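You operate a simulated robot arm through the tools that you are given. There is no shell and no other tool. Be economical: measure what you need, move in short steps, check, and stop when the job is done.

Carry out the task below with a simulated two-armed robot. There is one attempt and no reset: what you move stays moved.

JOB
Pick up the filter marked "F25" from the middle of the board table with one hand, pass it to the other hand and put it on the right end of the base beam. Set down upright: filter.

The check looks at the end state, three seconds after you hand in, the way a careful person would. Anything else that was tipped, shoved, dropped, spilled or broken makes it a failure.

ROBOT AND FRAMES
Two 7-joint arms with two-finger parallel grippers on one trunk, on a base that drives. Base frame: it is fixed to the floor where the robot stands at the start and does not move with it; the origin is under the middle of the robot, x ahead of it, y to its left, z up; the surface under the hand at the start is at about z = 0.91. Readings come in m, degrees, newtons and seconds.
The left shoulder is at the start at [0.11, 0.169, 1.461], the right one opposite. With the tool pointing down near the work surface each hand reaches from about 0.44 to 0.76 m from the robot's upright axis, wherever it stands, measured 20 degrees to its own side. Places, roughly: right end of the base beam (31x21 cm) [-0.74, 1.54, 0.52]. Payload 1.57 kg a hand.
The TCP of each hand is the grasp point between the finger pads, 0.03 m short of the fingertips. In the tool frame z runs along the fingers and y along their closing line. Largest opening 0.08 m; finger width 0.017, thickness 0.012; the body of the gripper, 0.04 by 0.082 m, starts 0.08 m behind the TCP.
Orientation is that of the tool frame in the base frame, as [roll, pitch, yaw] about the fixed x, y, z axes, in that order (R = Rz(yaw) Ry(pitch) Rx(roll)). With the fingers straight down and closing along the base's y, the tool's x points along the base's -x, its y along +y and its z along -z.

CONTROLS
- The arms move only by the tool play_rows. It takes "left_deltas", "right_deltas" or both (then of equal length, played together; a hand with none holds still); each is a list of rows, each an object of numbers (a shift or turn left out is 0, a gripper value left out holds the last): "tx", "ty", "tz": the shift along the base's x, y, z in m; "rx", "ry", "rz": the turn, a rotation vector about the base's x, y, z in degrees; "hand": the closure in counts, from 0 (fully open) to 255 (shut). In form: [{"tx": .., "ty": .., "tz": .., "rx": .., "ry": .., "rz": .., "hand": ..}, ...]. A call has 1 to 10 rows; each row is the pose to reach, as a shift and turn from the pose commanded when the call began. Each row takes 0.2 s and may step no farther than 0.05 m and 8.6 degrees from the row before; otherwise, or with a gripper value out of range, the whole call is refused. A pose out of reach is approached as far as the arm can. The call stops where the force on the tool passes 40 N (or 10 N more than at its start, if that is more) or the arm is blocked; 0.2 s more then pass. The fingers move at their own pace (about 0.072 m/s each) and stop on an object; they squeeze with about 31 N. The grip force told is the motor's: it shows also when the fingers shut on nothing. Time passes only in rows, and 0.2 s behind the last, so rows that repeat a pose let the fingers close. The reply holds the time, the measured pose of the TCP, the force on the tool along the base axes, the opening and the grip force, in the units named above and with some noise, with the torque about the TCP (base axes, N m) and any sound that the robot's microphone picked up.
- Cameras (640 x 400 px; columns grow to the right, rows downward): "scene" is now at [0.1637, -0.0053, 1.6509]; the picture's right is [-0.05, -1.00, 0.00], its down [-0.69, 0.04, -0.72] and it looks along [0.72, -0.04, -0.69] (base axes); focal length 262 px, centre (320, 200). "left" rides on the left gripper at [0.072, 0.007, -0.122] in its tool frame; the picture's right is [-0.09, 1.00, 0.00], its down [-0.84, -0.08, -0.54] and it looks along [-0.54, -0.05, 0.84] (tool axes); focal length 238 px, centre (320, 200). "right" rides on the right gripper at [0.072, -0.007, -0.122] in its tool frame; the picture's right is [0.09, 1.00, 0.00], its down [-0.84, 0.08, -0.54] and it looks along [-0.54, 0.05, 0.84] (tool axes); focal length 238 px, centre (320, 200). There is no depth. A picture from a camera that has moved, and an enlarged one, comes with that camera's place and axes in the base frame and with its lens.
- get_image(camera): a new picture of that camera. No time passes.
- move_column(by): slides the trunk up (or, below 0, down) by that many m; the arms and the scene camera ride with it, the base frame stays. It gives what a move gives, with no picture.
- base_move(legs): drives the robot by 1 to 6 legs, each [ahead, left, turn to the left] in m, m and degrees, along the robot's own axes; the way and the turn of a leg run together, so that a leg with both is an arc; at most 1.5 m and 180 degrees a leg. The arms and the cameras ride along, it lands a little off, and it stops where it bumps. It gives what a move gives.
- aim_head(pan, tilt): turns the head with the scene camera to pan (to the left, within 86 degrees either way) and tilt (down, from -29 to 69), counted from straight ahead of the robot. It gives what a move gives.
- inspect(camera, box): a new picture of the part [left, top, right, bottom] of that camera's present view, enlarged. No time passes.
- sign_off(): hands the job in; it is judged then, once.

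Work in short steps. Places have to be worked out from the pictures, the camera data and where the tool is seen: move nearer, look again, correct. Check each grasp and each placing, and mend what went wrong. You have 120 turns and 88 pictures in all, those below and enlarged ones among them. Open the grippers and draw the arms clear of the work before you hand the job in, unless the task says otherwise; then end with one line.

The tools are called after "Emit:" as a command line: name --argument value ..., lists and objects as JSON in quotes. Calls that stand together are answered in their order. play_rows: Moves the arms, as the interface text tells. Its arguments: {"type":"object","properties":{"left_deltas":{"type":"array","items":{"type":"object","properties":{"tx":{"type":"number"},"ty":{"type":"number"},"tz":{"type":"number"},"rx":{"type":"number"},"ry":{"type":"number"},"rz":{"type":"number"},"hand":{"type":"number"}}}},"right_deltas":{"type":"array","items":{"type":"object","properties":{"tx":{"type":"number"},"ty":{"type":"number"},"tz":{"type":"number"},"rx":{"type":"number"},"ry":{"type":"number"},"rz":{"type":"number"},"hand":{"type":"number"}}}}},"required":[]} The other tools are called the same way: move_column (by) slides the trunk up or down; base_move (legs) drives the base; aim_head (pan, tilt) turns the head that bears the scene camera; get_image (camera) takes a picture; inspect (camera, box) takes an enlarged picture of a part of a camera's view; sign_off () hands the job in.

At the start:

```text
t: 0.0
left_tcp_pos: [0.6657, 0.307, 1.1521]
left_tcp_rot: [179.9, 0.1, -180.0]
left_contact_force: [-0.7, -0.5, -0.9]
left_moment: [0.01, 0.0, -0.01]
left_width: 0.08
left_grip_force: 0.1
right_tcp_pos: [0.6715, -0.2358, 1.1801]
right_tcp_rot: [180.0, 0.0, 179.9]
right_contact_force: [0.5, 0.2, -0.3]
right_moment: [-0.01, 0.02, 0.02]
right_width: 0.0802
right_grip_force: 0.1
trunk travel left (down, up): [-0.775, 0.115]
robot x, y, heading: [-0.0024, -0.0017, -0.1]
head pan, tilt: [-3.1, 43.7]
```

scene: 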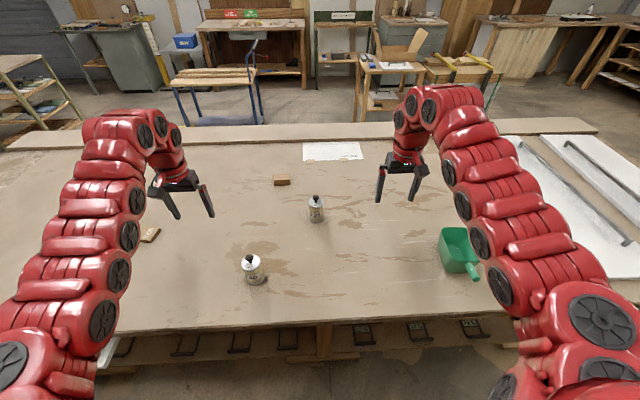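
right: 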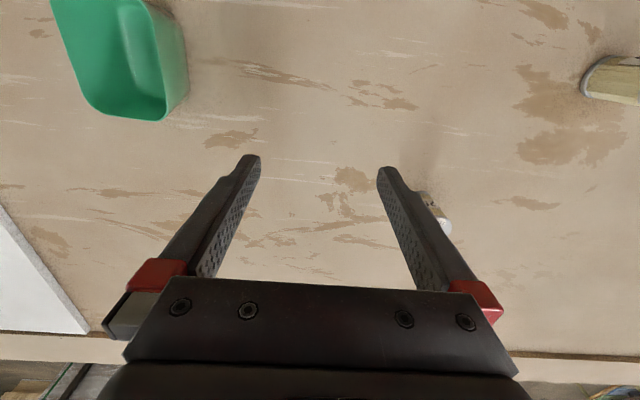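
left: 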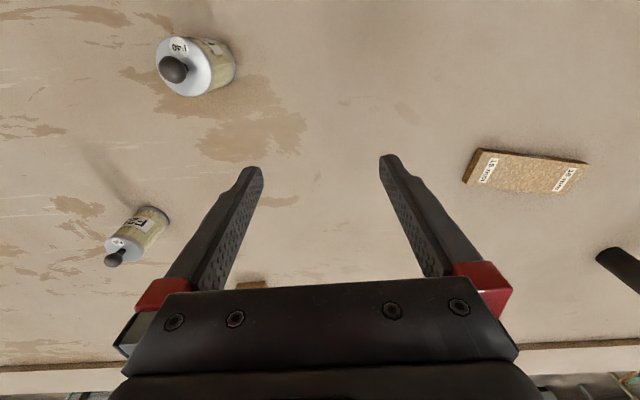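

Two canisters stand on the board table; I enlarge both to read their labels.

Emit:
inspect --camera "scene" --box '[220, 170, 350, 300]'

Emit:
inspect --camera "left" --box '[80, 20, 260, 290]'

```text
3.08 times, centred on (285, 235) of scene
camera zoom: at [0.1637, -0.0053, 1.6509], right [-0.05, -1.0, 0.0], down [-0.69, 0.04, -0.72], along [0.72, -0.04, -0.69], focal length 808 px, centre (428, 92)
```

zoom: 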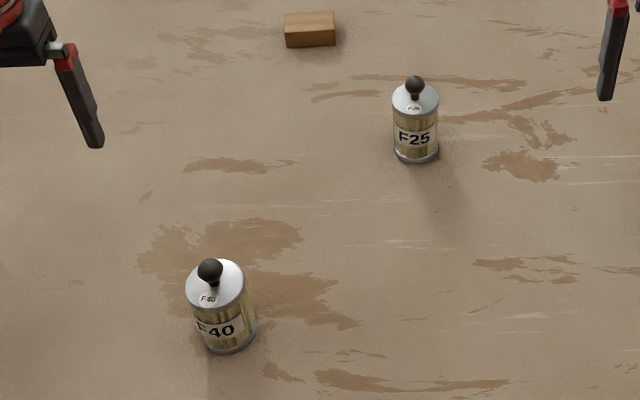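

```text
1.48 times, centred on (170, 155) of left
camera zoom: at [0.5928, 0.3134, 1.2747], right [0.09, 1.0, 0.0], down [0.84, -0.08, 0.54], along [0.54, -0.05, -0.84], focal length 353 px, centre (542, 267)
```

zoom: 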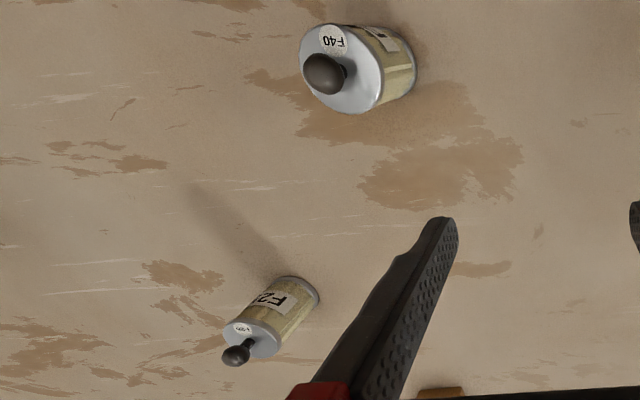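

F25 is the farther canister, at about (0.85, -0.03), with a body about 7 cm high and a knob on top. Before planning the handover I look toward the base beam, to the left and behind.

Emit:
aim_head --pan 86 --tilt 35

Emit:
get_image --camera "scene"

```text
t: 1.6
left_tcp_pos: [0.6658, 0.3085, 1.1519]
left_tcp_rot: [179.9, 0.0, -179.9]
left_contact_force: [0.1, 0.0, 0.2]
left_moment: [0.01, 0.02, -0.03]
left_width: 0.0801
left_grip_force: 0.1
right_tcp_pos: [0.6714, -0.2354, 1.18]
right_tcp_rot: [-179.9, 0.0, 179.9]
right_contact_force: [0.2, 0.6, 0.2]
right_moment: [0.02, 0.01, -0.01]
right_width: 0.0801
right_grip_force: 0.1
trunk travel left (down, up): [-0.775, 0.115]
robot x, y, heading: [-0.0016, 0.0019, 0.1]
head pan, tilt: [85.9, 35.0]
```

```text
82 pictures are left
camera scene: at [0.0878, 0.0871, 1.6638], right [1.0, -0.07, 0.0], down [-0.04, -0.57, -0.82], along [0.06, 0.82, -0.57], focal length 262 px, centre (320, 200)
```

scene: 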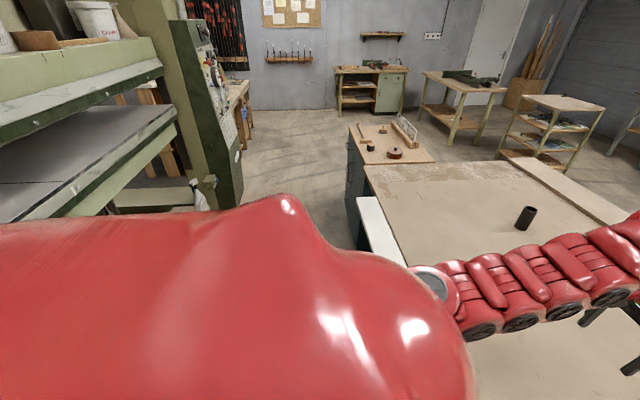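

The beam is hidden behind the arm, so I will look again after turning. Next I check the clearance between the base and the table edge.

Emit:
aim_head --pan 0 --tilt 69

Emit:
get_image --camera "scene"

```text
t: 3.2
left_tcp_pos: [0.6655, 0.3084, 1.152]
left_tcp_rot: [-179.9, -0.1, -179.9]
left_contact_force: [0.0, -0.3, -0.6]
left_moment: [0.0, 0.01, 0.0]
left_width: 0.0798
left_grip_force: 0.2
right_tcp_pos: [0.6716, -0.2347, 1.1814]
right_tcp_rot: [179.9, 0.0, 179.9]
right_contact_force: [0.5, 0.1, -0.7]
right_moment: [0.0, -0.01, 0.05]
right_width: 0.08
right_grip_force: 0.0
trunk travel left (down, up): [-0.775, 0.115]
robot x, y, heading: [-0.0007, -0.0021, 0.2]
head pan, tilt: [0.0, 68.8]
```

```text
81 pictures are left
camera scene: at [0.1374, -0.0007, 1.6201], right [0.0, -1.0, 0.0], down [-0.93, 0.0, -0.36], along [0.36, 0.0, -0.93], focal length 262 px, centre (320, 200)
```

scene: 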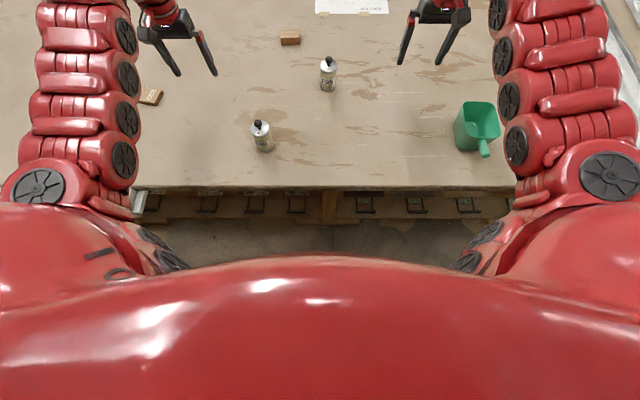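

The canister is about 0.10 m beyond comfortable reach and the table edge is at x≈0.45. I drive ahead a modest 0.12 m.

Emit:
base_move --legs '[[0.12, 0, 0]]'

Emit:
aim_head --pan 0 --tilt 45

Emit:
get_image --camera "scene"

Emit:
get_image --camera "right"

```text
t: 4.5
left_tcp_pos: [0.7847, 0.3061, 1.1529]
left_tcp_rot: [180.0, 0.0, -179.9]
left_contact_force: [-1.1, -1.0, 0.2]
left_moment: [0.04, 0.0, 0.01]
left_width: 0.08
left_grip_force: 0.0
right_tcp_pos: [0.7892, -0.236, 1.1811]
right_tcp_rot: [-180.0, 0.0, 179.8]
right_contact_force: [0.7, 0.1, -0.9]
right_moment: [0.04, -0.03, 0.04]
right_width: 0.0798
right_grip_force: 0.1
trunk travel left (down, up): [-0.775, 0.115]
robot x, y, heading: [0.1203, 0.0019, 0.3]
head pan, tilt: [0.0, 68.8]
```

```text
t: 5.4
left_tcp_pos: [0.7852, 0.3066, 1.1518]
left_tcp_rot: [-180.0, 0.0, -179.9]
left_contact_force: [0.3, 0.3, 0.3]
left_moment: [-0.01, 0.01, 0.0]
left_width: 0.0799
left_grip_force: 0.1
right_tcp_pos: [0.7912, -0.2364, 1.1816]
right_tcp_rot: [179.9, 0.0, 180.0]
right_contact_force: [-0.5, 0.4, 0.6]
right_moment: [0.02, -0.01, 0.02]
right_width: 0.0801
right_grip_force: 0.1
trunk travel left (down, up): [-0.775, 0.115]
robot x, y, heading: [0.123, 0.0001, 0.2]
head pan, tilt: [0.0, 45.0]
```

```text
80 pictures are left
camera scene: at [0.2821, -0.0009, 1.6489], right [0.0, -1.0, 0.0], down [-0.71, 0.0, -0.71], along [0.71, 0.0, -0.71], focal length 262 px, centre (320, 200)
```

scene: 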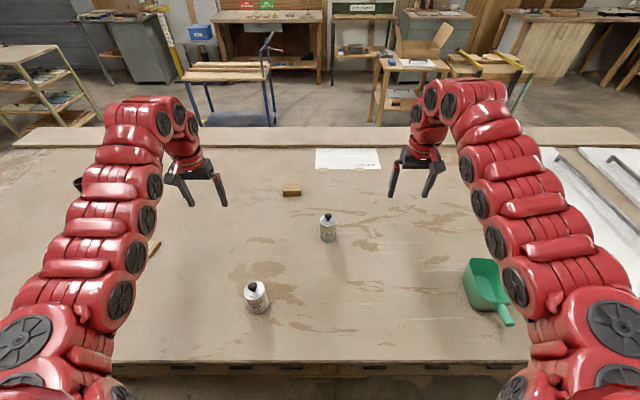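

```text
79 pictures are left
camera right: at [0.7192, -0.2422, 1.3025], right [-0.09, 1.0, 0.0], down [0.84, 0.08, 0.54], along [0.54, 0.05, -0.84], focal length 238 px, centre (320, 200)
```

right: 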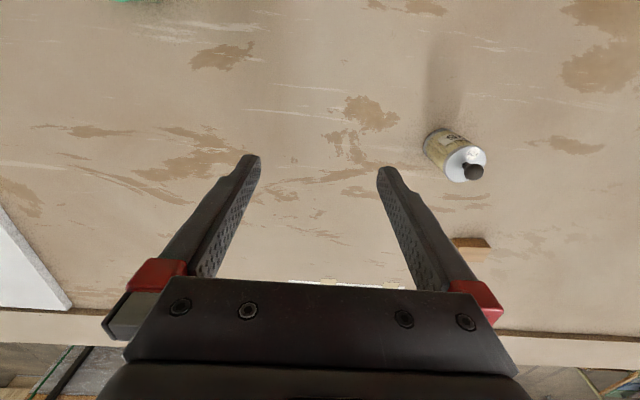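

Both cameras put F25's axis at about (0.848, -0.022). I move the right hand over it at its present height and look again.

Emit:
play_rows --right_deltas '[{"tx": 0.012, "ty": 0.044}, {"tx": 0.024, "ty": 0.088}, {"tx": 0.036, "ty": 0.132}, {"tx": 0.048, "ty": 0.176}, {"tx": 0.057, "ty": 0.214}, {"tx": 0.057, "ty": 0.214}]'

Emit:
get_image --camera "right"

Emit:
inspect --camera "scene" --box '[250, 130, 410, 270]'

```text
t: 6.8
left_tcp_pos: [0.7854, 0.3072, 1.1514]
left_tcp_rot: [-179.9, 0.0, -179.8]
left_contact_force: [0.5, 1.1, 0.0]
left_moment: [0.03, 0.0, 0.01]
left_width: 0.0801
left_grip_force: 0.0
right_tcp_pos: [0.8267, -0.041, 1.1783]
right_tcp_rot: [179.9, 0.0, 179.8]
right_contact_force: [-0.5, -0.6, 0.0]
right_moment: [0.0, -0.01, -0.01]
right_width: 0.0799
right_grip_force: 0.1
right hand out of reach, approached as far as the arm can: row 4, 5, 6
trunk travel left (down, up): [-0.775, 0.115]
robot x, y, heading: [0.1182, -0.0016, 0.1]
head pan, tilt: [0.0, 45.0]
```

```text
78 pictures are left
camera right: at [0.7558, -0.0471, 1.3], right [-0.09, 1.0, 0.0], down [0.84, 0.08, 0.54], along [0.54, 0.05, -0.84], focal length 238 px, centre (320, 200)
```

right: 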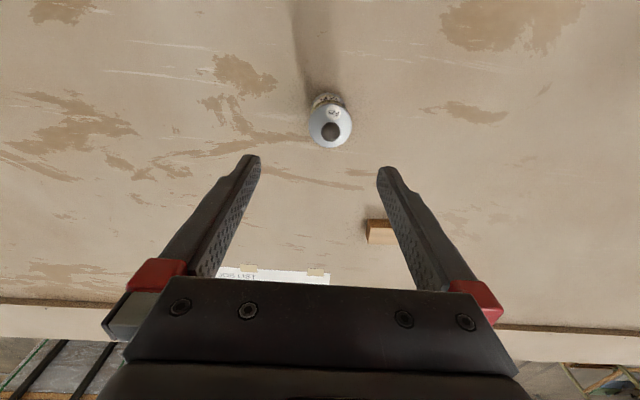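

```text
2.86 times, centred on (330, 200) of scene
camera zoom: at [0.2826, -0.0004, 1.6489], right [0.0, -1.0, 0.0], down [-0.71, 0.0, -0.71], along [0.71, 0.0, -0.71], focal length 750 px, centre (291, 200)
```

zoom: 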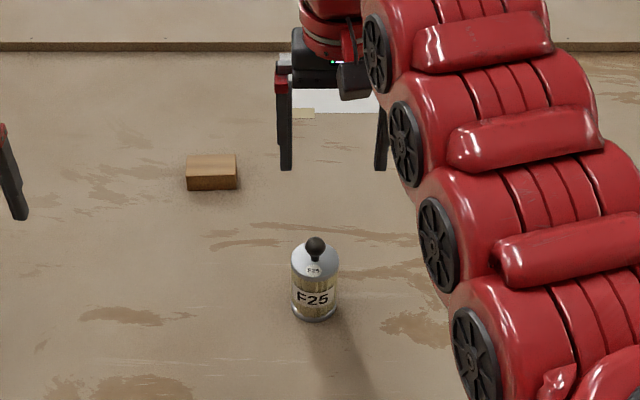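

The reach ran short at this height (x=0.827), and the axis refines to about (0.843, -0.025). I drive another 0.05 m ahead; the fingertips stay well above the knob.

Emit:
base_move --legs '[[0.05, 0, 0]]'

Emit:
get_image --camera "right"

```text
t: 7.7
left_tcp_pos: [0.8306, 0.3066, 1.1541]
left_tcp_rot: [-179.9, 0.2, -179.9]
left_contact_force: [0.5, -0.2, 1.9]
left_moment: [-0.05, 0.0, -0.03]
left_width: 0.0801
left_grip_force: 0.0
right_tcp_pos: [0.8721, -0.0415, 1.1805]
right_tcp_rot: [-179.9, 0.2, 179.8]
right_contact_force: [-0.7, 0.4, 0.9]
right_moment: [-0.03, -0.02, 0.0]
right_width: 0.0803
right_grip_force: 0.0
trunk travel left (down, up): [-0.775, 0.115]
robot x, y, heading: [0.1654, 0.0002, 0.0]
head pan, tilt: [0.0, 45.0]
```

```text
76 pictures are left
camera right: at [0.8007, -0.0475, 1.3026], right [-0.09, 1.0, 0.0], down [0.83, 0.08, 0.54], along [0.54, 0.05, -0.84], focal length 238 px, centre (320, 200)
```

right: 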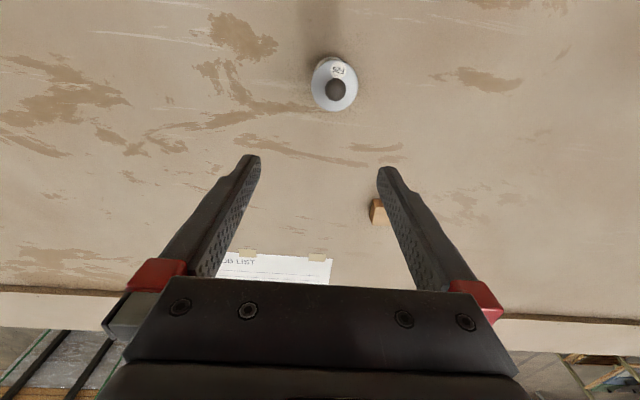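

The axis comes out at (0.841, -0.027) again. I align the hand over it and check the reading, since the commanded pose may differ from the measured one.

Emit:
play_rows --right_deltas '[{"tx": -0.03, "ty": 0.015}, {"tx": -0.03, "ty": 0.015, "tz": -0.03}, {"tx": -0.03, "ty": 0.015, "tz": -0.03}]'

```text
t: 8.5
left_tcp_pos: [0.8374, 0.3053, 1.1515]
left_tcp_rot: [-179.9, 0.0, -180.0]
left_contact_force: [-0.2, -0.5, -0.3]
left_moment: [0.07, 0.02, 0.03]
left_width: 0.0803
left_grip_force: 0.1
right_tcp_pos: [0.8481, -0.0281, 1.147]
right_tcp_rot: [-180.0, -0.2, 179.9]
right_contact_force: [0.8, -0.2, 0.4]
right_moment: [0.01, 0.02, 0.01]
right_width: 0.0797
right_grip_force: 0.2
trunk travel left (down, up): [-0.775, 0.115]
robot x, y, heading: [0.1704, -0.0005, 0.1]
head pan, tilt: [0.0, 45.0]
```

The hand is now at (0.848, -0.028, 1.147). I lower it to about 1.06 with a small x correction and look before straddling the canister.

Emit:
play_rows --right_deltas '[{"tx": -0.006, "ty": 0.001, "tz": -0.04}, {"tx": -0.006, "ty": 0.001, "tz": -0.085}, {"tx": -0.006, "ty": 0.001, "tz": -0.085}]'

Emit:
get_image --camera "right"

Emit:
inspect --camera "scene" --box '[250, 150, 410, 290]'

```text
t: 9.3
left_tcp_pos: [0.8338, 0.308, 1.1517]
left_tcp_rot: [-180.0, 0.2, -180.0]
left_contact_force: [-1.1, 0.5, -0.3]
left_moment: [0.02, -0.01, -0.02]
left_width: 0.0798
left_grip_force: 0.0
right_tcp_pos: [0.8399, -0.0239, 1.0626]
right_tcp_rot: [180.0, 0.0, 179.9]
right_contact_force: [-0.6, 0.6, 0.2]
right_moment: [0.0, -0.01, 0.01]
right_width: 0.0802
right_grip_force: 0.1
trunk travel left (down, up): [-0.775, 0.115]
robot x, y, heading: [0.1681, 0.0007, -0.2]
head pan, tilt: [0.0, 45.0]
```

```text
75 pictures are left
camera right: at [0.769, -0.0302, 1.1832], right [-0.09, 1.0, 0.0], down [0.84, 0.08, 0.54], along [0.54, 0.05, -0.84], focal length 238 px, centre (320, 200)
```

right: 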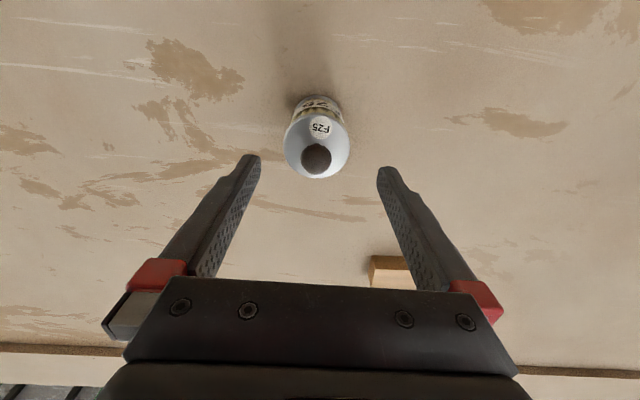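

```text
2.86 times, centred on (330, 220) of scene
camera zoom: at [0.3305, -0.001, 1.6492], right [0.0, -1.0, 0.0], down [-0.71, 0.0, -0.71], along [0.71, 0.0, -0.71], focal length 750 px, centre (291, 143)
```

zoom: 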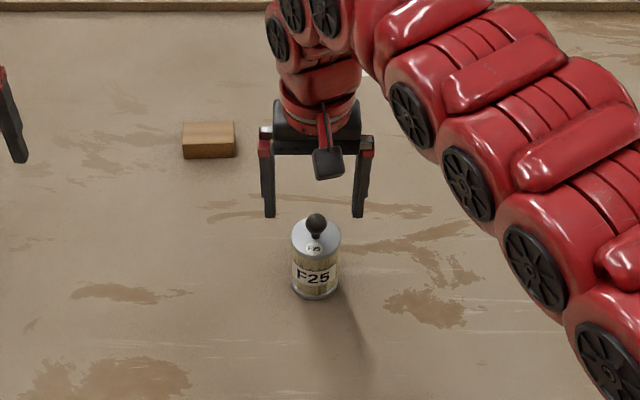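

The hand is centred on the knob and canister to within a few mm. I descend to TCP z≈0.957 with the fingers open.

Emit:
play_rows --right_deltas '[{"ty": -0.002, "tz": -0.04}, {"ty": -0.002, "tz": -0.075}, {"ty": -0.002, "tz": -0.105}, {"ty": -0.002, "tz": -0.105}]'

Emit:
inspect --camera "scene" --box '[270, 180, 390, 285]'

Emit:
get_image --camera "right"

```text
t: 10.3
left_tcp_pos: [0.8345, 0.3084, 1.1517]
left_tcp_rot: [-180.0, 0.0, -180.0]
left_contact_force: [0.1, -0.4, -0.1]
left_moment: [-0.01, 0.01, 0.02]
left_width: 0.0801
left_grip_force: 0.1
right_tcp_pos: [0.8393, -0.0265, 0.9557]
right_tcp_rot: [-180.0, 0.0, 179.9]
right_contact_force: [0.1, -0.1, 0.0]
right_moment: [0.01, 0.03, -0.01]
right_width: 0.0803
right_grip_force: 0.0
trunk travel left (down, up): [-0.775, 0.115]
robot x, y, heading: [0.1685, 0.0003, -0.0]
head pan, tilt: [0.0, 45.0]
```

```text
3.81 times, centred on (330, 232) of scene
camera zoom: at [0.3315, -0.0011, 1.649], right [0.0, -1.0, 0.0], down [-0.71, 0.0, -0.71], along [0.71, 0.0, -0.71], focal length 1000 px, centre (282, 76)
```

zoom: 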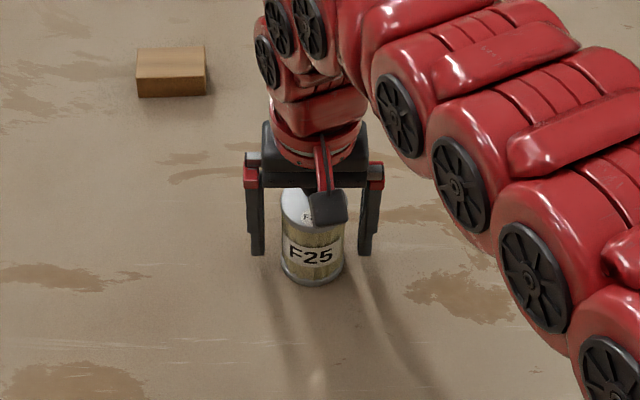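

```text
72 pictures are left
camera right: at [0.7677, -0.032, 1.0775], right [-0.09, 1.0, 0.0], down [0.84, 0.08, 0.54], along [0.54, 0.05, -0.84], focal length 238 px, centre (320, 200)
```

right: 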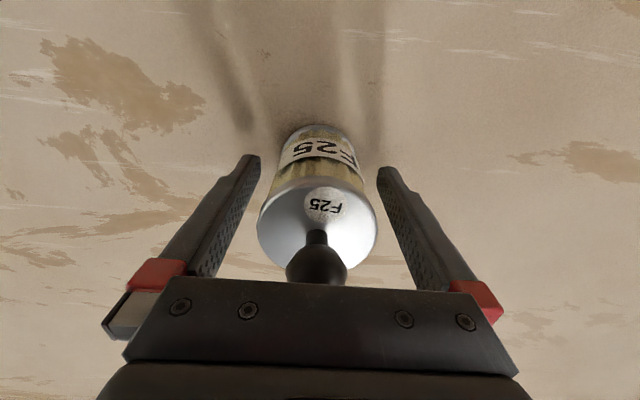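

The canister sits between the fingers with the palm clear of the knob. I close the right hand.

Emit:
play_rows --right_deltas '[{"hand": 120}, {"hand": 180}, {"hand": 255}, {"hand": 255}]'

```text
t: 11.3
left_tcp_pos: [0.8341, 0.3065, 1.1528]
left_tcp_rot: [-179.9, 0.0, -179.9]
left_contact_force: [0.0, 0.0, -0.1]
left_moment: [0.03, 0.0, 0.06]
left_width: 0.0799
left_grip_force: 0.0
right_tcp_pos: [0.8401, -0.0255, 0.9564]
right_tcp_rot: [180.0, 0.1, 179.9]
right_contact_force: [-0.3, 0.4, 0.1]
right_moment: [0.02, 0.0, -0.02]
right_width: 0.0546
right_grip_force: 30.9
trunk travel left (down, up): [-0.775, 0.115]
robot x, y, heading: [0.1672, -0.0011, -0.2]
head pan, tilt: [0.0, 45.0]
```

Gripped at 0.0546 m with 31 N. I lift in steps to about z=1.18 and check the hold.

Emit:
play_rows --right_deltas '[{"tz": 0.02}, {"tz": 0.06}, {"tz": 0.1, "tx": -0.03}, {"tz": 0.14, "tx": -0.06}, {"tz": 0.18, "tx": -0.09}, {"tz": 0.22, "tx": -0.12}, {"tz": 0.22, "tx": -0.14}, {"tz": 0.22, "tx": -0.14}]'

Emit:
get_image --camera "scene"

Emit:
get_image --camera "right"

```text
t: 13.1
left_tcp_pos: [0.8349, 0.3075, 1.1522]
left_tcp_rot: [180.0, 0.1, -179.9]
left_contact_force: [-0.8, 1.6, -0.4]
left_moment: [0.0, -0.01, 0.02]
left_width: 0.0802
left_grip_force: 0.1
right_tcp_pos: [0.7898, -0.0203, 1.1259]
right_tcp_rot: [-180.0, -0.2, 179.8]
right_contact_force: [-0.5, -0.8, -0.6]
right_moment: [0.02, 0.01, 0.0]
right_width: 0.022
right_grip_force: 30.4
right hand out of reach, approached as far as the arm can: row 4, 5, 6, 7, 8
trunk travel left (down, up): [-0.775, 0.115]
robot x, y, heading: [0.1685, 0.0025, 0.2]
head pan, tilt: [0.0, 45.0]
```

```text
71 pictures are left
camera scene: at [0.3321, -0.001, 1.6489], right [0.0, -1.0, 0.0], down [-0.71, 0.0, -0.71], along [0.71, 0.0, -0.71], focal length 262 px, centre (320, 200)
```

scene: 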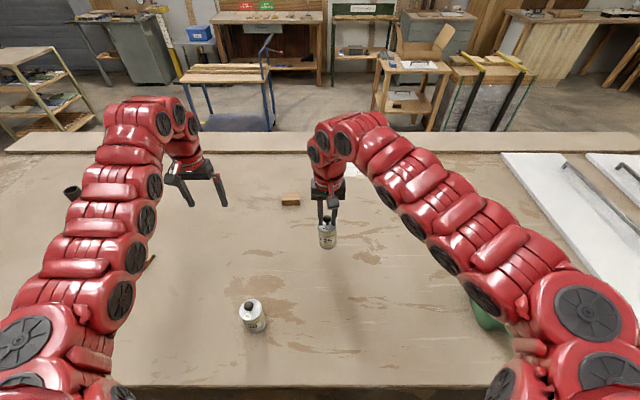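

```text
70 pictures are left
camera right: at [0.719, -0.0256, 1.2492], right [-0.09, 1.0, 0.0], down [0.84, 0.08, 0.54], along [0.54, 0.05, -0.84], focal length 238 px, centre (320, 200)
```

right: 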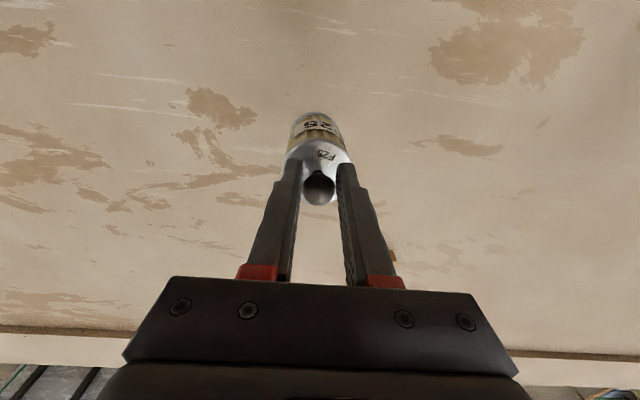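

The opening fell to 0.022 m: the body slipped and the hand now appears to hold the knob. I look closely at whether it still hangs and whether anything is touching.

Emit:
inspect --camera "scene" --box '[280, 160, 380, 260]'

Emit:
inspect --camera "right" --box '[240, 100, 400, 220]'

Emit:
get_image --camera "left"

```text
4.00 times, centred on (330, 210) of scene
camera zoom: at [0.3321, -0.001, 1.6489], right [0.0, -1.0, 0.0], down [-0.71, 0.0, -0.71], along [0.71, 0.0, -0.71], focal length 1050 px, centre (280, 160)
```

zoom: 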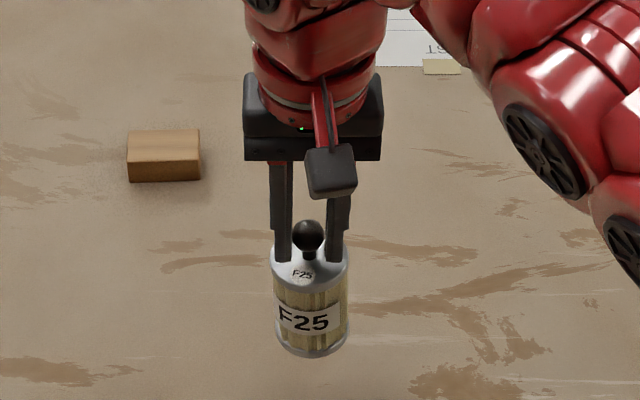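

```text
3.33 times, centred on (320, 160) of right
camera zoom: at [0.719, -0.0256, 1.2492], right [-0.09, 1.0, 0.0], down [0.84, 0.08, 0.54], along [0.54, 0.05, -0.84], focal length 794 px, centre (320, 333)
```

zoom: 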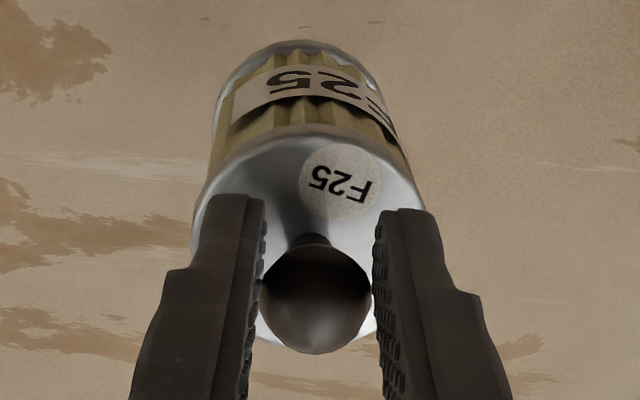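

```text
67 pictures are left
camera left: at [0.7621, 0.3133, 1.2746], right [0.09, 1.0, 0.0], down [0.84, -0.08, 0.54], along [0.54, -0.05, -0.84], focal length 238 px, centre (320, 200)
```

left: 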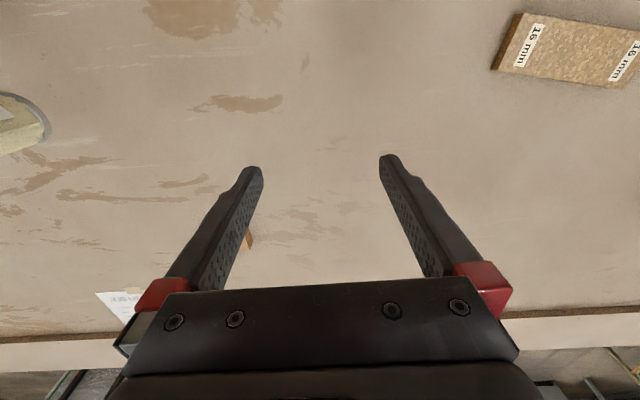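

The canister hangs upright from its knob at the right fingertips, about 11 cm above the table. The body is slick, so the left hand should also take the knob, crosswise. I move it slowly toward the right and nearer while yawing the right hand 45°, to open up the left hand's approach.

Emit:
play_rows --right_deltas '[{"ty": -0.01, "tx": -0.005, "rz": 5, "hand": 255}, {"ty": -0.02, "tx": -0.01, "rz": 10}, {"ty": -0.03, "tx": -0.015, "rz": 15}, {"ty": -0.04, "tx": -0.02, "rz": 20}, {"ty": -0.05, "tx": -0.03, "rz": 25}, {"ty": -0.06, "tx": -0.04, "rz": 30}, {"ty": -0.07, "tx": -0.05, "rz": 35}, {"ty": -0.08, "tx": -0.06, "rz": 40}, {"ty": -0.09, "tx": -0.07, "rz": 45}, {"ty": -0.09, "tx": -0.07, "rz": 45}]'

Emit:
get_image --camera "scene"

Emit:
inspect --camera "right" --box '[240, 100, 400, 220]'

```text
t: 15.3
left_tcp_pos: [0.8347, 0.3085, 1.1528]
left_tcp_rot: [-179.9, -0.1, -179.8]
left_contact_force: [-0.2, -0.2, 1.0]
left_moment: [-0.05, 0.02, 0.02]
left_width: 0.08
left_grip_force: 0.0
right_tcp_pos: [0.8073, -0.1022, 1.042]
right_tcp_rot: [180.0, 0.0, -136.7]
right_contact_force: [0.4, 0.1, -1.1]
right_moment: [-0.04, 0.01, 0.0]
right_width: 0.0209
right_grip_force: 30.9
right hand out of reach, approached as far as the arm can: row 1, 2, 3, 4, 5, 6, 7, 8, 9, 10
trunk travel left (down, up): [-0.775, 0.115]
robot x, y, heading: [0.1703, 0.004, -0.2]
head pan, tilt: [0.0, 45.0]
```

```text
66 pictures are left
camera scene: at [0.3317, 0.0003, 1.649], right [0.0, -1.0, 0.0], down [-0.71, 0.0, -0.71], along [0.71, 0.0, -0.71], focal length 262 px, centre (320, 200)
```

scene: 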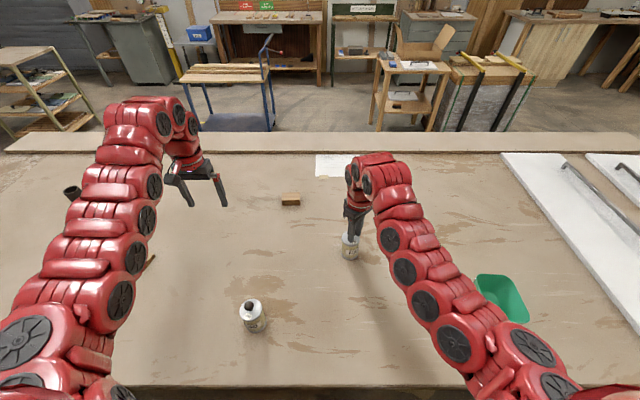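

```text
3.33 times, centred on (320, 160) of right
camera zoom: at [0.7605, -0.156, 1.1629], right [-0.75, 0.66, 0.0], down [0.56, 0.63, 0.54], along [0.36, 0.41, -0.84], focal length 794 px, centre (320, 333)
```

zoom: 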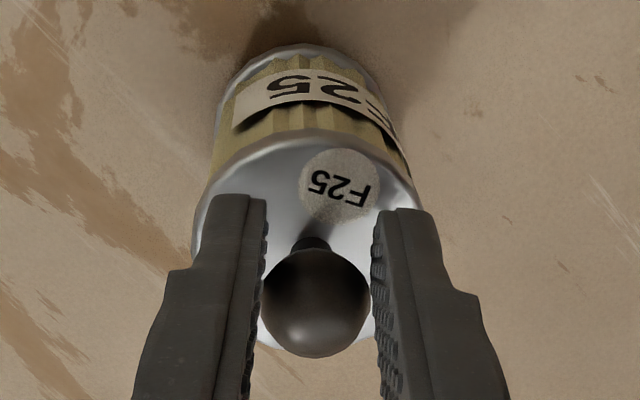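

The arm was at a limit and the hand sagged to z=1.042, though the grasp is unchanged. I raise it while moving outward to the right, away from the limit.

Emit:
play_rows --right_deltas '[{"tz": 0.015, "ty": -0.02}, {"tz": 0.03, "ty": -0.04}, {"tz": 0.045, "ty": -0.06}, {"tz": 0.06, "ty": -0.08}, {"tz": 0.06, "ty": -0.08}]'

```text
t: 16.5
left_tcp_pos: [0.8327, 0.3082, 1.153]
left_tcp_rot: [-179.9, 0.2, -179.7]
left_contact_force: [-0.6, 0.6, -0.3]
left_moment: [-0.03, -0.02, 0.0]
left_width: 0.0801
left_grip_force: 0.1
right_tcp_pos: [0.811, -0.1835, 1.1017]
right_tcp_rot: [-180.0, 0.0, -134.9]
right_contact_force: [-1.0, 0.0, -1.3]
right_moment: [-0.05, 0.01, -0.03]
right_width: 0.0211
right_grip_force: 30.9
right hand out of reach, approached as far as the arm can: row 1, 2, 3, 4, 5
trunk travel left (down, up): [-0.775, 0.115]
robot x, y, heading: [0.1665, -0.0001, 0.2]
head pan, tilt: [0.0, 45.0]
```

That worked: (0.811, -0.184, 1.102). I continue upward and toward the robot.

Emit:
play_rows --right_deltas '[{"tz": 0.015, "tx": -0.02}, {"tz": 0.03, "tx": -0.04}, {"tz": 0.045, "tx": -0.06}, {"tz": 0.06, "tx": -0.08}, {"tz": 0.06, "tx": -0.1}, {"tz": 0.06, "tx": -0.1}]'

```text
t: 17.9
left_tcp_pos: [0.8345, 0.3071, 1.1533]
left_tcp_rot: [-180.0, 0.1, -179.9]
left_contact_force: [0.5, -0.3, -0.4]
left_moment: [-0.02, 0.01, 0.02]
left_width: 0.0801
left_grip_force: 0.1
right_tcp_pos: [0.8128, -0.1852, 1.0991]
right_tcp_rot: [180.0, -0.1, -135.0]
right_contact_force: [-0.2, 0.2, -1.1]
right_moment: [-0.01, 0.01, 0.0]
right_width: 0.0208
right_grip_force: 31.0
right hand out of reach, approached as far as the arm can: row 1, 2, 3, 4, 5, 6
trunk travel left (down, up): [-0.775, 0.115]
robot x, y, heading: [0.1681, 0.0018, 0.2]
head pan, tilt: [0.0, 45.0]
```

It cannot retract with this yaw, so the 45° yaw sits against a wrist limit. I undo the yaw in place.

Emit:
play_rows --right_deltas '[{"rz": -7}, {"rz": -14}, {"rz": -21}, {"rz": -28}, {"rz": -35}, {"rz": -42}, {"rz": -45, "ty": -0.01}, {"rz": -45, "ty": -0.02, "tz": 0.01}]'

Emit:
get_image --camera "scene"

```text
t: 19.7
left_tcp_pos: [0.8342, 0.3076, 1.1518]
left_tcp_rot: [180.0, 0.1, -179.8]
left_contact_force: [0.8, -1.5, 0.3]
left_moment: [0.0, 0.04, -0.01]
left_width: 0.08
left_grip_force: 0.1
right_tcp_pos: [0.8131, -0.2099, 1.1166]
right_tcp_rot: [180.0, 0.0, 179.7]
right_contact_force: [-0.6, -0.8, -0.8]
right_moment: [0.0, 0.01, 0.02]
right_width: 0.0208
right_grip_force: 31.2
trunk travel left (down, up): [-0.775, 0.115]
robot x, y, heading: [0.1685, -0.0003, -0.0]
head pan, tilt: [0.0, 45.0]
```

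```text
64 pictures are left
camera scene: at [0.3316, -0.0013, 1.649], right [0.0, -1.0, 0.0], down [-0.71, 0.0, -0.71], along [0.71, 0.0, -0.71], focal length 262 px, centre (320, 200)
```

scene: 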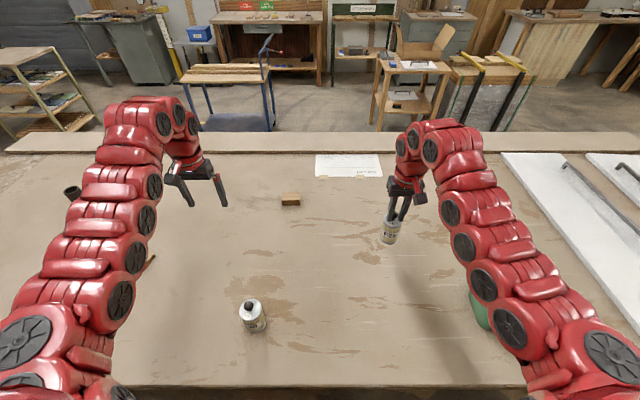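

The right hand is back in a comfortable pose, still holding by the knob. Now I test whether the left hand can point inward (-y, 30° down, closing along x), turning it clear of everything.

Emit:
play_rows --left_deltas '[{"rx": -3.6, "ry": -3.6, "rz": -6.2, "tz": 0.005}, {"rx": -7.2, "ry": -7.2, "rz": -12.4, "tz": 0.01}, {"rx": -10.8, "ry": -10.8, "rz": -18.7, "tz": 0.015}, {"rx": -14.4, "ry": -14.4, "rz": -24.9, "tz": 0.02}, {"rx": -18, "ry": -18, "rz": -31.1, "tz": 0.025}, {"rx": -21.6, "ry": -21.6, "rz": -37.3, "tz": 0.03}, {"rx": -25.2, "ry": -25.2, "rz": -43.6, "tz": 0.035}, {"rx": -28.8, "ry": -28.8, "rz": -49.8, "tz": 0.04}, {"rx": -32.4, "ry": -32.4, "rz": -56, "tz": 0.045}, {"rx": -36, "ry": -36, "rz": -62.2, "tz": 0.05}]'

Emit:
get_image --camera "scene"

```text
t: 21.9
left_tcp_pos: [0.8343, 0.3088, 1.2027]
left_tcp_rot: [-167.0, 47.1, 119.4]
left_contact_force: [0.5, 0.5, 0.1]
left_moment: [0.01, -0.01, 0.01]
left_width: 0.0799
left_grip_force: 0.0
right_tcp_pos: [0.8143, -0.2099, 1.1159]
right_tcp_rot: [179.9, -0.1, 180.0]
right_contact_force: [-0.8, 0.5, 0.0]
right_moment: [-0.01, 0.01, -0.01]
right_width: 0.0
right_grip_force: 21.2
trunk travel left (down, up): [-0.775, 0.115]
robot x, y, heading: [0.1682, 0.0003, -0.1]
head pan, tilt: [0.0, 45.0]
```

```text
63 pictures are left
camera scene: at [0.3323, -0.0011, 1.6489], right [0.0, -1.0, 0.0], down [-0.71, 0.0, -0.71], along [0.71, 0.0, -0.71], focal length 262 px, centre (320, 200)
```

scene: 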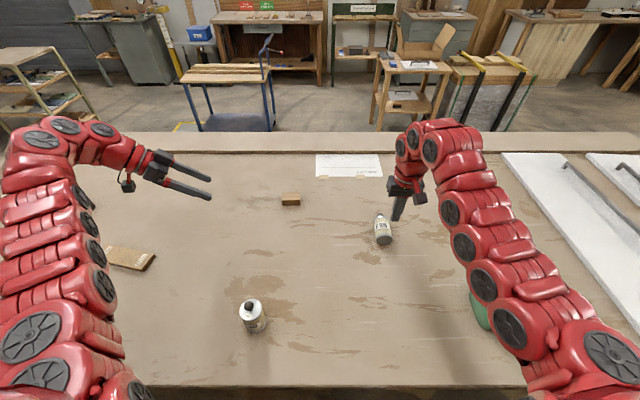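

The knob slid out of the right fingers (width 0) and the canister is back on the table. I look at how it lies.

Emit:
inspect --camera "scene" --box '[330, 180, 450, 270]'

Emit:
get_image --camera "right"

```text
4.44 times, centred on (390, 225) of scene
camera zoom: at [0.3323, -0.0011, 1.6489], right [0.0, -1.0, 0.0], down [-0.71, 0.0, -0.71], along [0.71, 0.0, -0.71], focal length 1166 px, centre (9, 89)
```

zoom: 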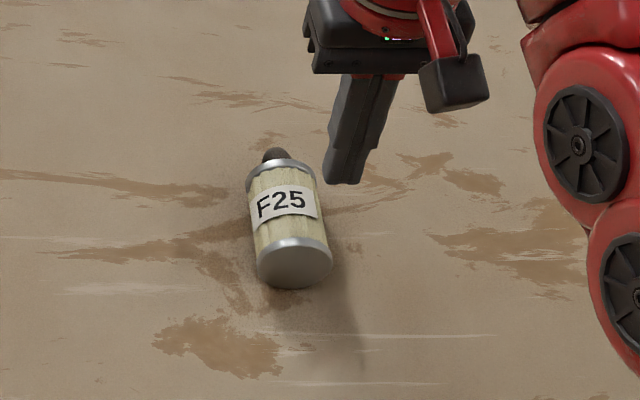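

```text
61 pictures are left
camera right: at [0.743, -0.2161, 1.2375], right [-0.09, 1.0, 0.0], down [0.84, 0.08, 0.54], along [0.54, 0.05, -0.84], focal length 238 px, centre (320, 200)
```

right: 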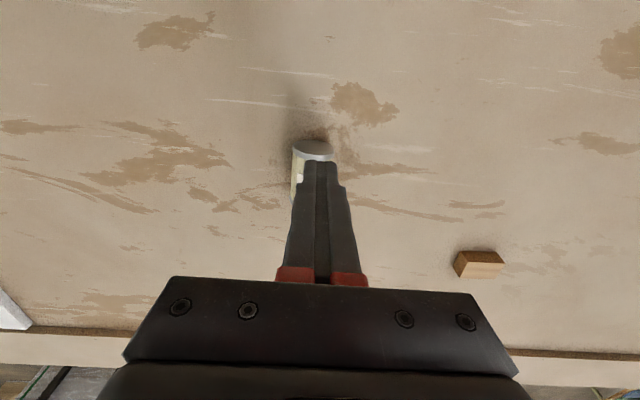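

The canister lies on its side below the right hand, knob pointing away. I open the right hand, let a moment pass, and see where it comes to rest.

Emit:
play_rows --right_deltas '[{"hand": 0}, {"hand": 0}, {"hand": 0, "tz": 0.02}, {"hand": 0, "tz": 0.04}]'

Emit:
get_image --camera "right"

Emit:
inspect --camera "scene" --box '[320, 170, 460, 280]'

```text
t: 22.9
left_tcp_pos: [0.8337, 0.3084, 1.2023]
left_tcp_rot: [-166.9, 46.9, 119.6]
left_contact_force: [-0.3, -0.4, -0.6]
left_moment: [0.0, 0.03, -0.01]
left_width: 0.0798
left_grip_force: 0.1
right_tcp_pos: [0.8149, -0.2093, 1.1555]
right_tcp_rot: [-180.0, -0.1, 179.9]
right_contact_force: [0.0, -0.3, 0.1]
right_moment: [-0.03, 0.03, 0.01]
right_width: 0.0801
right_grip_force: 0.1
trunk travel left (down, up): [-0.775, 0.115]
robot x, y, heading: [0.1717, 0.0022, 0.1]
head pan, tilt: [0.0, 45.0]
```

```text
60 pictures are left
camera right: at [0.7441, -0.2153, 1.2781], right [-0.09, 1.0, 0.0], down [0.84, 0.08, 0.54], along [0.54, 0.05, -0.84], focal length 238 px, centre (320, 200)
```

right: 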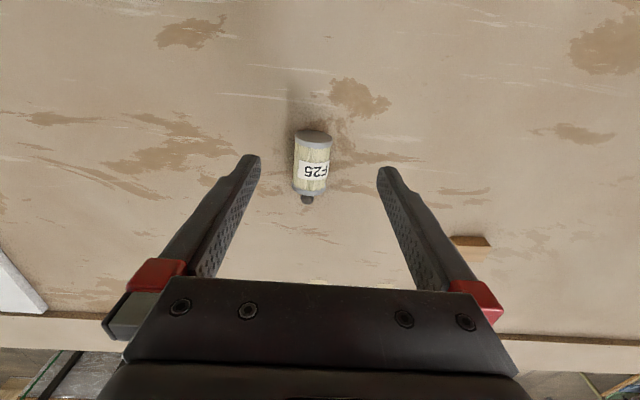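

```text
3.64 times, centred on (390, 225) of scene
camera zoom: at [0.3315, -0.0007, 1.649], right [0.0, -1.0, 0.0], down [-0.71, 0.0, -0.71], along [0.71, 0.0, -0.71], focal length 954 px, centre (66, 109)
```

zoom: 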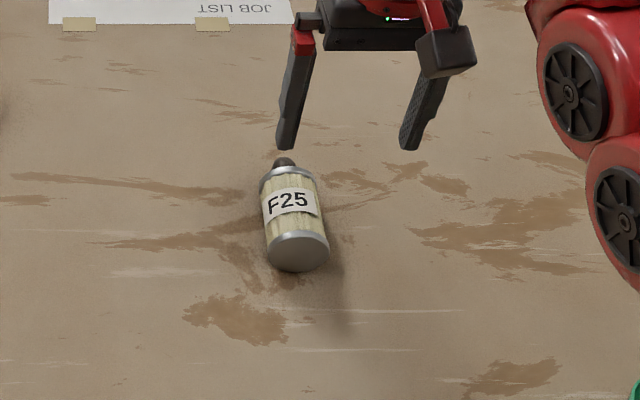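

It rests on its side with its axis along +x and knob away, body centre about (0.89, -0.215). That suits a top-down grip across the body, since pitching the hand forward would later stand it upright. I move above it.

Emit:
play_rows --right_deltas '[{"tx": 0.03, "tz": -0.03}, {"tx": 0.065, "ty": -0.005, "tz": -0.06}, {"tx": 0.065, "ty": -0.005, "tz": -0.105}, {"tx": 0.065, "ty": -0.005, "tz": -0.105}]'

Emit:
get_image --camera "right"

```text
t: 23.9
left_tcp_pos: [0.8337, 0.3094, 1.2021]
left_tcp_rot: [-167.0, 46.9, 119.5]
left_contact_force: [0.1, 0.5, -0.4]
left_moment: [-0.01, -0.02, 0.02]
left_width: 0.0801
left_grip_force: 0.0
right_tcp_pos: [0.8779, -0.2151, 1.0519]
right_tcp_rot: [-179.9, 0.0, -180.0]
right_contact_force: [0.5, -0.1, 0.4]
right_moment: [-0.01, 0.01, 0.05]
right_width: 0.0803
right_grip_force: 0.1
trunk travel left (down, up): [-0.775, 0.115]
robot x, y, heading: [0.1689, 0.0009, -0.0]
head pan, tilt: [0.0, 45.0]
```

```text
58 pictures are left
camera right: at [0.8069, -0.2212, 1.1736], right [-0.09, 1.0, 0.0], down [0.84, 0.08, 0.54], along [0.54, 0.05, -0.84], focal length 238 px, centre (320, 200)
```

right: 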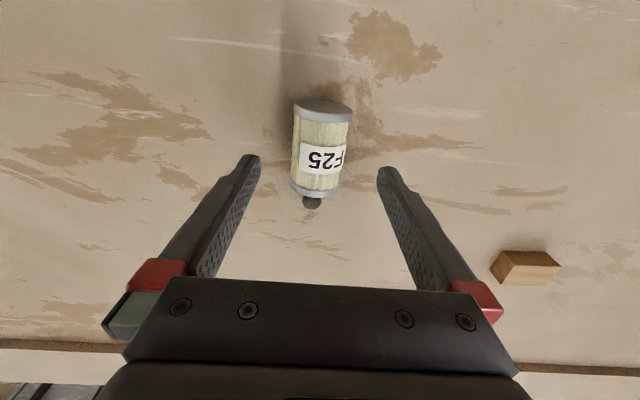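

The body is centred under the hand at y≈-0.215, spanning x≈0.845–0.93. I descend to TCP z≈0.948, leaving the fingertips about 8 mm off the table.

Emit:
play_rows --right_deltas '[{"tz": -0.035}, {"tz": -0.07}, {"tz": -0.09}, {"tz": -0.103}, {"tz": -0.103}]'

Emit:
get_image --camera "right"

```text
t: 25.1
left_tcp_pos: [0.8343, 0.3074, 1.2025]
left_tcp_rot: [-167.0, 46.9, 119.4]
left_contact_force: [0.4, 0.4, 0.0]
left_moment: [-0.01, 0.01, -0.01]
left_width: 0.08
left_grip_force: 0.0
right_tcp_pos: [0.8784, -0.2165, 0.948]
right_tcp_rot: [180.0, 0.1, 180.0]
right_contact_force: [0.4, -0.2, -0.2]
right_moment: [-0.01, 0.02, 0.01]
right_width: 0.0797
right_grip_force: 0.0
trunk travel left (down, up): [-0.775, 0.115]
robot x, y, heading: [0.1714, 0.0017, -0.2]
head pan, tilt: [0.0, 45.0]
```

```text
57 pictures are left
camera right: at [0.8072, -0.2224, 1.07], right [-0.09, 1.0, 0.0], down [0.84, 0.08, 0.54], along [0.54, 0.05, -0.84], focal length 238 px, centre (320, 200)
```

right: 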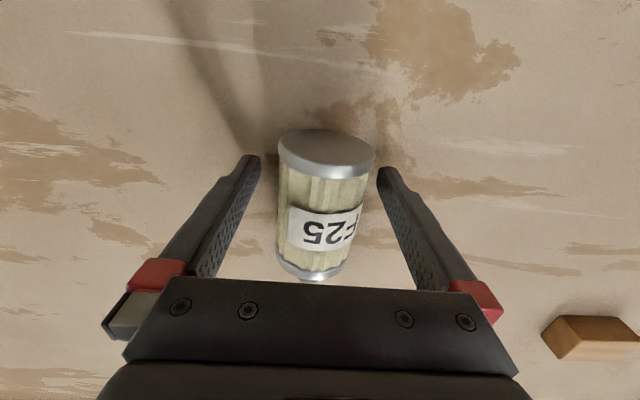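

The canister lies between the pads, which will now bear on the pleated middle rather than the metal rims. I close, then lift very slowly by 2 cm.

Emit:
play_rows --right_deltas '[{"hand": 150}, {"hand": 255}, {"hand": 255}, {"hand": 255, "tz": 0.003}, {"tz": 0.006}, {"tz": 0.009}, {"tz": 0.012}, {"tz": 0.015}, {"tz": 0.018}, {"tz": 0.02}]'

Emit:
get_image --camera "right"

```text
t: 27.3
left_tcp_pos: [0.8336, 0.3085, 1.202]
left_tcp_rot: [-166.9, 46.9, 119.5]
left_contact_force: [0.0, -0.1, -0.9]
left_moment: [0.03, -0.01, 0.02]
left_width: 0.0799
left_grip_force: 0.0
right_tcp_pos: [0.8787, -0.2153, 0.9688]
right_tcp_rot: [180.0, -0.1, 179.9]
right_contact_force: [0.7, 0.2, -1.3]
right_moment: [-0.02, 0.05, 0.0]
right_width: 0.0547
right_grip_force: 31.0
trunk travel left (down, up): [-0.775, 0.115]
robot x, y, heading: [0.1682, 0.0002, -0.1]
head pan, tilt: [0.0, 45.0]
```

```text
56 pictures are left
camera right: at [0.8066, -0.2205, 1.0908], right [-0.09, 1.0, 0.0], down [0.84, 0.08, 0.54], along [0.54, 0.05, -0.84], focal length 238 px, centre (320, 200)
```

right: 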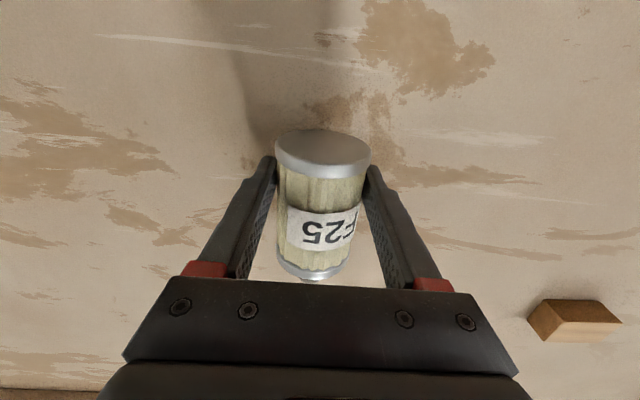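

It rises with the hand without slipping. I lift slowly another 8 cm and compare the view for creep.

Emit:
play_rows --right_deltas '[{"tz": 0.008}, {"tz": 0.016}, {"tz": 0.024}, {"tz": 0.032}, {"tz": 0.04}, {"tz": 0.048}, {"tz": 0.056}, {"tz": 0.064}, {"tz": 0.072}, {"tz": 0.08}]'

Emit:
get_image --camera "right"

Emit:
inspect --camera "scene" --box '[320, 150, 480, 280]'

```text
t: 29.5
left_tcp_pos: [0.8336, 0.3073, 1.2022]
left_tcp_rot: [-166.8, 46.9, 119.5]
left_contact_force: [0.5, 0.5, 0.5]
left_moment: [0.0, -0.02, 0.02]
left_width: 0.08
left_grip_force: 0.1
right_tcp_pos: [0.8771, -0.2129, 1.0486]
right_tcp_rot: [180.0, -0.1, 179.9]
right_contact_force: [-0.4, -0.3, -1.3]
right_moment: [0.03, 0.01, 0.02]
right_width: 0.0544
right_grip_force: 31.4
trunk travel left (down, up): [-0.775, 0.115]
robot x, y, heading: [0.1677, -0.0016, 0.3]
head pan, tilt: [0.0, 45.0]
```

```text
55 pictures are left
camera right: at [0.8051, -0.2197, 1.1707], right [-0.09, 1.0, 0.0], down [0.84, 0.08, 0.54], along [0.54, 0.05, -0.84], focal length 238 px, centre (320, 200)
```

right: 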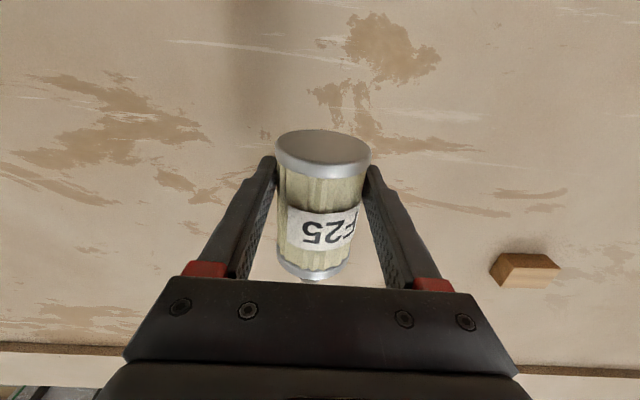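

```text
3.08 times, centred on (400, 215) of scene
camera zoom: at [0.3319, -0.0008, 1.649], right [0.0, -1.0, 0.0], down [-0.71, 0.0, -0.71], along [0.71, 0.0, -0.71], focal length 808 px, centre (74, 154)
```

zoom: 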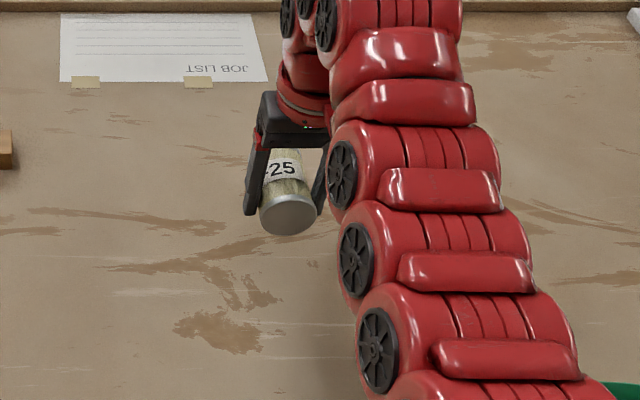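

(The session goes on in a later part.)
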